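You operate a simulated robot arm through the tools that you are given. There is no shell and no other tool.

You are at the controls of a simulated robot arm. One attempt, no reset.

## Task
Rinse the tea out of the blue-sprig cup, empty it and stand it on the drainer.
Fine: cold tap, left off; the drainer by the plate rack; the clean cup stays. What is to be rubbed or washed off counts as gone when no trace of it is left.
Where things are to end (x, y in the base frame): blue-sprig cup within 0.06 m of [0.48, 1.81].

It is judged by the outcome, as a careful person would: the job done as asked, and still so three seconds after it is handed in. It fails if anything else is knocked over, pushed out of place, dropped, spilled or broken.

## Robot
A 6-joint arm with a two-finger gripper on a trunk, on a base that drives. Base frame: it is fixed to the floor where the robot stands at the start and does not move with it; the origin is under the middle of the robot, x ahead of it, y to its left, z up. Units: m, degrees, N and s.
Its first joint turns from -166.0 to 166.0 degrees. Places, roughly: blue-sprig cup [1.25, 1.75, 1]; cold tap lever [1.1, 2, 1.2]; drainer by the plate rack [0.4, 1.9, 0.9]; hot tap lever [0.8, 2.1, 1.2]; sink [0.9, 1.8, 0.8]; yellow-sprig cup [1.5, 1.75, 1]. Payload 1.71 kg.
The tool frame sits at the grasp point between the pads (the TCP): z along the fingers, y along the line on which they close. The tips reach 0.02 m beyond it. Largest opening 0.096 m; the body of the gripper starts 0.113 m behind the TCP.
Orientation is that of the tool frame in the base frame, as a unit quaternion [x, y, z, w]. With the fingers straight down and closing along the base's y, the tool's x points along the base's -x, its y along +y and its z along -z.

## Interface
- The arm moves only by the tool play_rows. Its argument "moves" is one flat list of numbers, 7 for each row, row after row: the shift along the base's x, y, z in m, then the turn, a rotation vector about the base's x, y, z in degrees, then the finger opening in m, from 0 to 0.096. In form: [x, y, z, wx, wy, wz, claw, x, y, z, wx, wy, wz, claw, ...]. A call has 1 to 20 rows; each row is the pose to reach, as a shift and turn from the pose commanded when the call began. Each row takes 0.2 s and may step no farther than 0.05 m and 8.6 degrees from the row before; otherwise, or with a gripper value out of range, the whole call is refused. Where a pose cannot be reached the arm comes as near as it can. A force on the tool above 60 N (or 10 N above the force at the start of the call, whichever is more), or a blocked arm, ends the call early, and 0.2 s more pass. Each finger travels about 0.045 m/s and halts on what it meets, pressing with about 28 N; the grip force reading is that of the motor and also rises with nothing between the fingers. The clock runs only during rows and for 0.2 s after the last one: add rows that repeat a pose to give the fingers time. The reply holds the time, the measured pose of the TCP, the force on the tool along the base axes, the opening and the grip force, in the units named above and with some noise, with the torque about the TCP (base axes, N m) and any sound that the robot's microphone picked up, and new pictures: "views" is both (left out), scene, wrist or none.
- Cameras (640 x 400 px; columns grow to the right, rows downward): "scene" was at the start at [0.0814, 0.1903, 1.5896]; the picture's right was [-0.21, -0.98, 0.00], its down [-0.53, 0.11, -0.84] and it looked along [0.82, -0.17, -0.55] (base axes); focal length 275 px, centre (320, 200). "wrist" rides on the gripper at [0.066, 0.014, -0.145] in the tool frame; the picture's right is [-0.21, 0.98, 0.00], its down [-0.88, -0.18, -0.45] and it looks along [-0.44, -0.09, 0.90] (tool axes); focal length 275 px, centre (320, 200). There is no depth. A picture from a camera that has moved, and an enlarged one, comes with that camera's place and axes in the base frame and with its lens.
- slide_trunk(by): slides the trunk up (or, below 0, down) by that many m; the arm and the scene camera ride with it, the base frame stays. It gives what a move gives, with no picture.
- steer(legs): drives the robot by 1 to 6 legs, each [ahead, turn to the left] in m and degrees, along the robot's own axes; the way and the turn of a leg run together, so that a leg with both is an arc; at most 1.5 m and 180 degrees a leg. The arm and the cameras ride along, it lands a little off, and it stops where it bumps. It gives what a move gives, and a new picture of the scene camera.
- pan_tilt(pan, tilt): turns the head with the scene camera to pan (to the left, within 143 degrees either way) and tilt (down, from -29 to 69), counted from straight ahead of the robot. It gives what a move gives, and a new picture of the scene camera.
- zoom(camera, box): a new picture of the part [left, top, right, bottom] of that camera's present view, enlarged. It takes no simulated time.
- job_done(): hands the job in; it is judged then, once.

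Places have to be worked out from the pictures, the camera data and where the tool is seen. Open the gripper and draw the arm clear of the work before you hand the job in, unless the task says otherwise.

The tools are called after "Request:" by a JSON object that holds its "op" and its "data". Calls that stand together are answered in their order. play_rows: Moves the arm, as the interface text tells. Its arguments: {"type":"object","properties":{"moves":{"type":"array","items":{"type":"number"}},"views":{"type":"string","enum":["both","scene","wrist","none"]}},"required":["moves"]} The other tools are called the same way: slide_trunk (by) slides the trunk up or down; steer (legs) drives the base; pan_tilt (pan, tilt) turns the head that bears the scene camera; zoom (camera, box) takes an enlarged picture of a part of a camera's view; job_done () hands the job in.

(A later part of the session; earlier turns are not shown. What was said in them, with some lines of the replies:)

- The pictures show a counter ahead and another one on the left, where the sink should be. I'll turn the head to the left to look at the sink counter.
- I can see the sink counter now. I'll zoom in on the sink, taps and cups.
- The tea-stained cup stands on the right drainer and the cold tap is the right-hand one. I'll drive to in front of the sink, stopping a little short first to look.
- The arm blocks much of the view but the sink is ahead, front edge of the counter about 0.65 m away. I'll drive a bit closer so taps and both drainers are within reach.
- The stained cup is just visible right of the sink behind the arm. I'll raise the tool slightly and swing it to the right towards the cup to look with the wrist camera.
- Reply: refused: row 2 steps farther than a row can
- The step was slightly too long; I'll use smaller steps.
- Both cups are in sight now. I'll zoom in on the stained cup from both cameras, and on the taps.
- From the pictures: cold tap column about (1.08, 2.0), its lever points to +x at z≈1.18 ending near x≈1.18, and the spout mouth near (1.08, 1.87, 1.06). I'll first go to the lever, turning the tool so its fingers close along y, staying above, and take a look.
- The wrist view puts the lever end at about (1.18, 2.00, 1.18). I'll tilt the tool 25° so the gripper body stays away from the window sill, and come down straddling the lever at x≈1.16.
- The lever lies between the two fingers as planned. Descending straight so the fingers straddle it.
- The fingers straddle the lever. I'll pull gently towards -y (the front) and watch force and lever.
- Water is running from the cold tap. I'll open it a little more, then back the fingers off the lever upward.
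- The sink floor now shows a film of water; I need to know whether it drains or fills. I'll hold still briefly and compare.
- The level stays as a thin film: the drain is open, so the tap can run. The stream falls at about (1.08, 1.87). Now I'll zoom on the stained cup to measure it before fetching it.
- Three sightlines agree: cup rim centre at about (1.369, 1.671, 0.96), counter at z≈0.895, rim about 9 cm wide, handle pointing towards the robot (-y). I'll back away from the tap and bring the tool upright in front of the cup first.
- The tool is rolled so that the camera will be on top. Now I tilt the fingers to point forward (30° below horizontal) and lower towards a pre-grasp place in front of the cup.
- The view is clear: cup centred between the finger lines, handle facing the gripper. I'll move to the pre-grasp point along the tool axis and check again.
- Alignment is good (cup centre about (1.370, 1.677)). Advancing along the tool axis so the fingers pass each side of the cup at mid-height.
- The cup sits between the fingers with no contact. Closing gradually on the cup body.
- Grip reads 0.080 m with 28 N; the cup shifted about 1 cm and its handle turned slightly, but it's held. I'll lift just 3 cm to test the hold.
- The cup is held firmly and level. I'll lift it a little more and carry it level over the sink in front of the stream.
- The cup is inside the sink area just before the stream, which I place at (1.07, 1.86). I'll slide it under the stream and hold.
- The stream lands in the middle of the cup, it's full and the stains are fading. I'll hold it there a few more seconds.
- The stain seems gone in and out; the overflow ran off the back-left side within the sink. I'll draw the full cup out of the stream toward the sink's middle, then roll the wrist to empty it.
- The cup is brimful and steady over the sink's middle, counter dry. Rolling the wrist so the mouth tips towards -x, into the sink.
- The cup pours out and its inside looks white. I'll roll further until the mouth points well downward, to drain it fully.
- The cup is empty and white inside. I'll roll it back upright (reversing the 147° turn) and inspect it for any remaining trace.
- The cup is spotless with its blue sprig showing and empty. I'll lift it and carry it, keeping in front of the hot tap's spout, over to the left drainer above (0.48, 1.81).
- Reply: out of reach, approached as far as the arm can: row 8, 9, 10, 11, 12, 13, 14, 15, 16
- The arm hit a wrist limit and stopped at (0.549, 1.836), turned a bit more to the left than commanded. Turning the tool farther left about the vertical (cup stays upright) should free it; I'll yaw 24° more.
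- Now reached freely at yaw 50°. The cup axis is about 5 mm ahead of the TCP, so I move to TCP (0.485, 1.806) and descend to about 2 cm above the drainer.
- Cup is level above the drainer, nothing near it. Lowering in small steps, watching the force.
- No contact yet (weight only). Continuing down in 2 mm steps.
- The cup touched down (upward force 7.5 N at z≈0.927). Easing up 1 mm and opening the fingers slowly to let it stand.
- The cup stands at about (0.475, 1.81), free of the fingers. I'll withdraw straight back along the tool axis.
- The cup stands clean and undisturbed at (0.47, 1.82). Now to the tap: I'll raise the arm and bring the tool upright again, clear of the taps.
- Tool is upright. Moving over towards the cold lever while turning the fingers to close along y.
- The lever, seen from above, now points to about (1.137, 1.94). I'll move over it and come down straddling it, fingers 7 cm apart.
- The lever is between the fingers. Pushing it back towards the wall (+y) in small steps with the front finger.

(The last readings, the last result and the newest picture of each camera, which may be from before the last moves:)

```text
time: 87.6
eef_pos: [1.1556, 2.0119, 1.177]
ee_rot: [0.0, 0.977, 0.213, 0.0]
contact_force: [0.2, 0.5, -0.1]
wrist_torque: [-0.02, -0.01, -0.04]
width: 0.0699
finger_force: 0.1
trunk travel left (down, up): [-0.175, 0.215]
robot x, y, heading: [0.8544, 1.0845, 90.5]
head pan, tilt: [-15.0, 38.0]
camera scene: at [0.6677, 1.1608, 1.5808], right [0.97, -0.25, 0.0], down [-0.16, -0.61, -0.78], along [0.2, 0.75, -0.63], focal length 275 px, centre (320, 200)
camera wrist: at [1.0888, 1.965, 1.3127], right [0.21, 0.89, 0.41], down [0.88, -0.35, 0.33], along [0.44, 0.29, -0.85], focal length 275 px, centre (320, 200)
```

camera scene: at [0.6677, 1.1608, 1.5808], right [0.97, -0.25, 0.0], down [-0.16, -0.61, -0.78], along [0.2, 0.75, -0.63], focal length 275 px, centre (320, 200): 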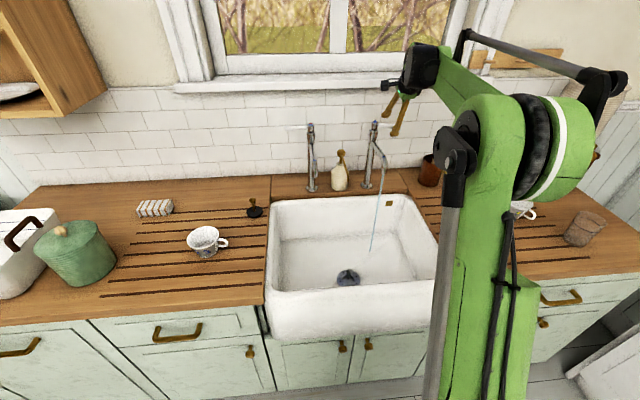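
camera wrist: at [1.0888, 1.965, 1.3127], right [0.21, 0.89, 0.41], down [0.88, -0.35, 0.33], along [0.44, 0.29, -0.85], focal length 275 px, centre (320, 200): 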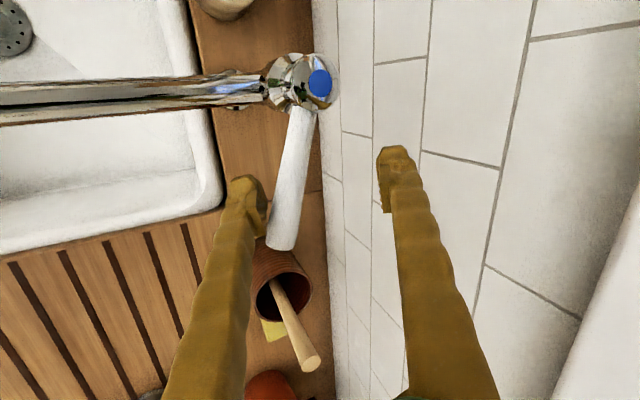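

Flow has dwindled; the lever is still about 15° short of closed. Pushing farther in smaller steps.

Request:
{"op": "play_rows", "data": {"moves": [0, 0.006, 0, 0, 0, 0, 0.07, 0.001, 0.012, 0, 0, 0, 0, 0.07, 0.002, 0.017, 0, 0, 0, 0, 0.07, 0.002, 0.021, 0, 0, 0, 0, 0.07, 0.002, 0.021, 0, 0, 0, 0, 0.07]}}

```text
time: 88.8
eef_pos: [1.1563, 2.0329, 1.1768]
ee_rot: [0.0, 0.977, 0.214, 0.0]
contact_force: [0.2, -0.7, -0.6]
wrist_torque: [0.03, -0.02, 0.0]
width: 0.0699
finger_force: 0.0
trunk travel left (down, up): [-0.175, 0.215]
robot x, y, heading: [0.8534, 1.0884, 90.4]
head pan, tilt: [-15.0, 38.0]
camera scene: at [0.6676, 1.1607, 1.5808], right [0.97, -0.25, 0.0], down [-0.16, -0.61, -0.78], along [0.2, 0.75, -0.63], focal length 275 px, centre (320, 200)
camera wrist: at [1.0897, 1.9857, 1.3132], right [0.21, 0.89, 0.41], down [0.88, -0.35, 0.33], along [0.44, 0.29, -0.85], focal length 275 px, centre (320, 200)
```

scene: 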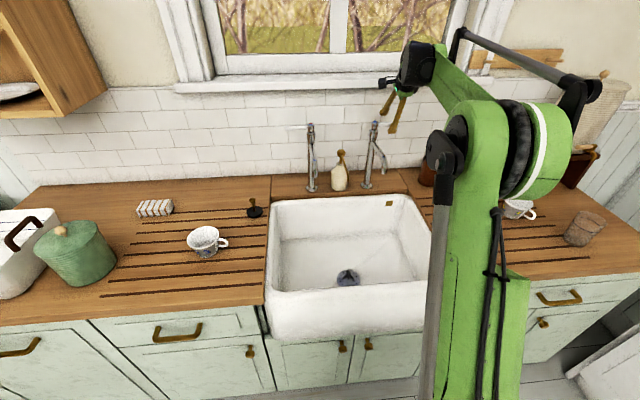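
wrist: 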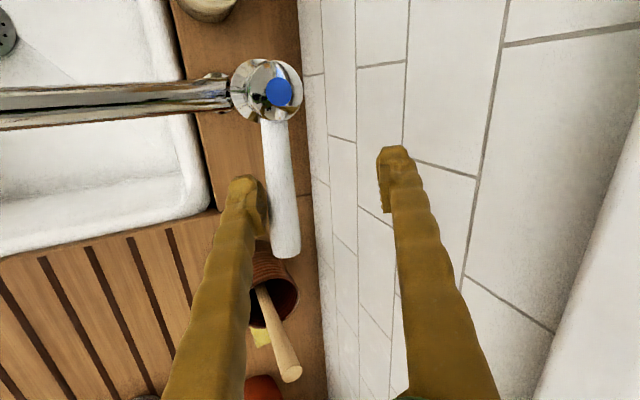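

The lever is back at its original place (end at about (1.18, 2.00)) and the stream looks gone. Zooming in to be sure.

Request:
{"op": "zoom", "data": {"camera": "scene", "box": [280, 110, 440, 300]}}

Request:
{"op": "zoom", "data": {"camera": "scene", "box": [150, 190, 278, 290]}}

```text
2.11 times, centred on (360, 205) of scene
camera zoom: at [0.6676, 1.1607, 1.5808], right [0.97, -0.25, 0.0], down [-0.16, -0.61, -0.78], along [0.2, 0.75, -0.63], focal length 580 px, centre (236, 190)
```

zoom: 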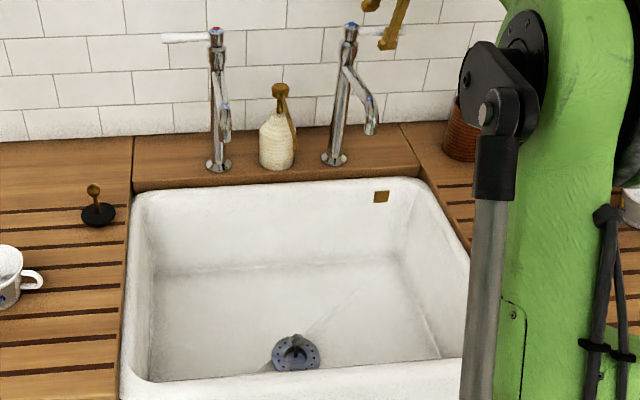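

```text
4.00 times, centred on (214, 240) of scene
camera zoom: at [0.6676, 1.1607, 1.5808], right [0.97, -0.25, 0.0], down [-0.16, -0.61, -0.78], along [0.2, 0.75, -0.63], focal length 1102 px, centre (744, 40)
```

zoom: 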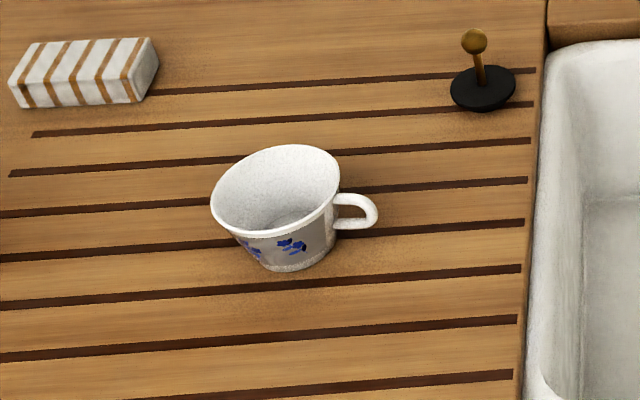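

Tap reads off and the cup stands upright, clean. I'll nudge the lever 4 mm further to check it rests against its stop, then back off slightly and rise away.

Request:
{"op": "play_rows", "data": {"moves": [0, 0.002, 0, 0, 0, 0, 0.07, 0, 0.004, 0, 0, 0, 0, 0.07, 0, 0.004, 0, 0, 0, 0, 0.07], "views": "wrist"}}

```text
time: 89.6
eef_pos: [1.1562, 2.0377, 1.1768]
ee_rot: [0.0, 0.977, 0.214, 0.0]
contact_force: [1.0, -6.3, -1.6]
wrist_torque: [0.0, 0.01, -0.05]
width: 0.0739
finger_force: 3.1
trunk travel left (down, up): [-0.175, 0.215]
robot x, y, heading: [0.8586, 1.0839, 90.1]
head pan, tilt: [-15.0, 38.0]
camera wrist: at [1.09, 1.9896, 1.3137], right [0.21, 0.89, 0.41], down [0.88, -0.35, 0.33], along [0.44, 0.29, -0.85], focal length 275 px, centre (320, 200)
```

wrist: 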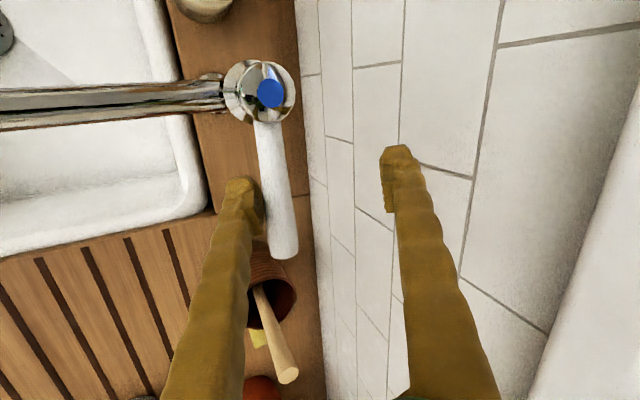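

The lever is firm against its stop (6 N), so the tap is fully shut. Backing off and withdrawing along the tool axis, then away from the sink.

Request:
{"op": "play_rows", "data": {"moves": [0, -0.008, 0, 0, 0, 0, 0.07, 0, -0.016, 0, 0, 0, 0, 0.07, 0, -0.026, 0.022, 0, 0, 0, 0.07, 0, -0.037, 0.045, 0, 0, 0, 0.07, 0, -0.052, 0.08, 0, 0, 0, 0.07, 0, -0.07, 0.12, 0, 0, 0, 0.07, 0, -0.11, 0.14, -6, 0, 0, 0.07, 0, -0.15, 0.15, -12, 0, 0, 0.07, 0, -0.19, 0.15, -18, 0, 0, 0.08, 0, -0.23, 0.15, -25, 0, 0, 0.09, 0, -0.27, 0.15, -25, 0, 0, 0.096, 0, -0.31, 0.15, -25, 0, 0, 0.096, 0, -0.35, 0.15, -25, 0, 0, 0.096, 0.02, -0.39, 0.15, -25, 0, 0, 0.096, 0.04, -0.43, 0.15, -25, 0, 0, 0.096, 0.06, -0.47, 0.15, -25, 0, 0, 0.096, 0.06, -0.47, 0.15, -25, 0, 0, 0.096]}}

Request:
{"op": "zoom", "data": {"camera": "scene", "box": [270, 110, 590, 310]}}

Request:
{"op": "zoom", "data": {"camera": "scene", "box": [150, 190, 278, 290]}}

```text
time: 93.2
eef_pos: [1.2145, 1.568, 1.3286]
ee_rot: [-0.001, 1.0, -0.002, 0.0]
contact_force: [-0.3, -0.9, 0.6]
wrist_torque: [0.07, 0.04, 0.01]
width: 0.0961
finger_force: 0.1
trunk travel left (down, up): [-0.175, 0.215]
robot x, y, heading: [0.8558, 1.0823, 90.6]
head pan, tilt: [-15.0, 38.0]
camera scene: at [0.6677, 1.1595, 1.5808], right [0.97, -0.25, 0.0], down [-0.16, -0.61, -0.78], along [0.2, 0.75, -0.63], focal length 275 px, centre (320, 200)
camera wrist: at [1.1494, 1.5824, 1.4708], right [0.2, 0.98, 0.0], down [0.88, -0.18, 0.45], along [0.44, -0.09, -0.9], focal length 275 px, centre (320, 200)
```

scene: 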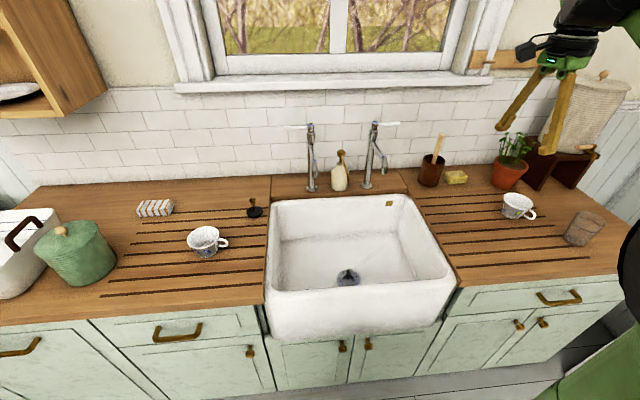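
wrist: 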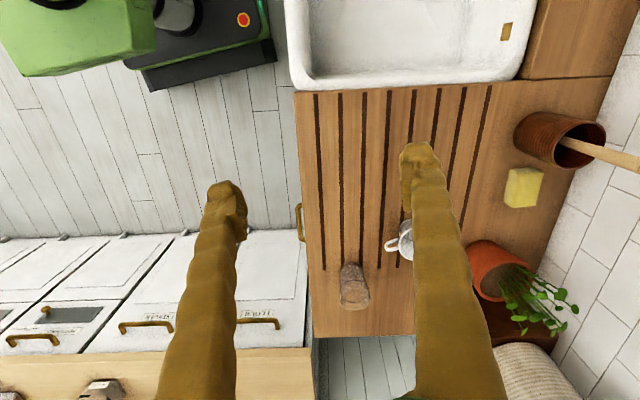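

```text
2.00 times, centred on (430, 210) of scene
camera zoom: at [0.6677, 1.1595, 1.5808], right [0.97, -0.25, 0.0], down [-0.16, -0.61, -0.78], along [0.2, 0.75, -0.63], focal length 551 px, centre (100, 180)
```

zoom: 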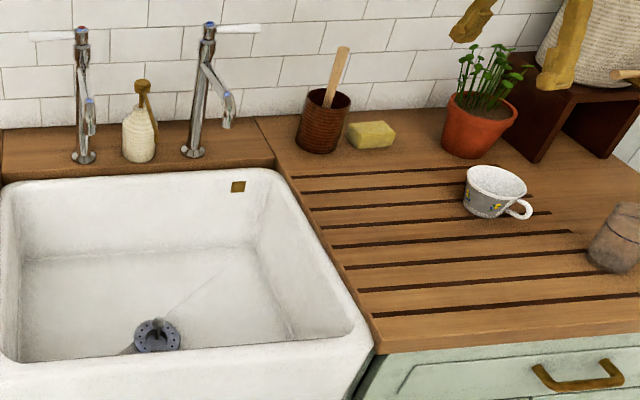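

```text
4.00 times, centred on (214, 240) of scene
camera zoom: at [0.6677, 1.1595, 1.5808], right [0.97, -0.25, 0.0], down [-0.16, -0.61, -0.78], along [0.2, 0.75, -0.63], focal length 1102 px, centre (744, 40)
```

zoom: 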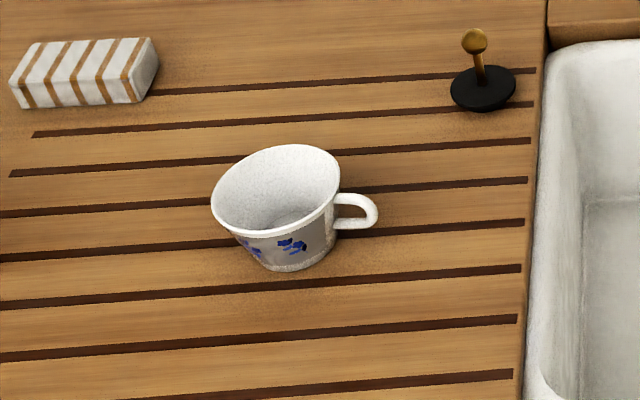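

The blue-sprig cup is clean and empty, standing on the left drainer at about (0.475, 1.81). The cold tap is fully shut with no stream, and the yellow-sprig cup and everything else are where they were. The gripper is open and clear, so I'm handing in.

Request:
{"op": "job_done", "data": {}}

```text
The job is handed in.
```

The blue-sprig cup is rinsed, empty and standing upright on the drainer by the plate rack, at about (0.475, 1.81). That is within a centimetre of the place you gave.

- **Tea stain:** I held the cup under the cold tap until no stain showed. I emptied it into the sink and checked it inside and out. The far outside wall was the one part I couldn't see up close.
- **Tap:** The cold tap is off. I pushed the lever back until it met its stop, and no water was running afterwards.
- **Everything else:** The yellow-sprig cup and the other things on the counter are where they were. I saw no water on the counter, and the sink has drained.

The gripper is open and the arm is clear of the work.
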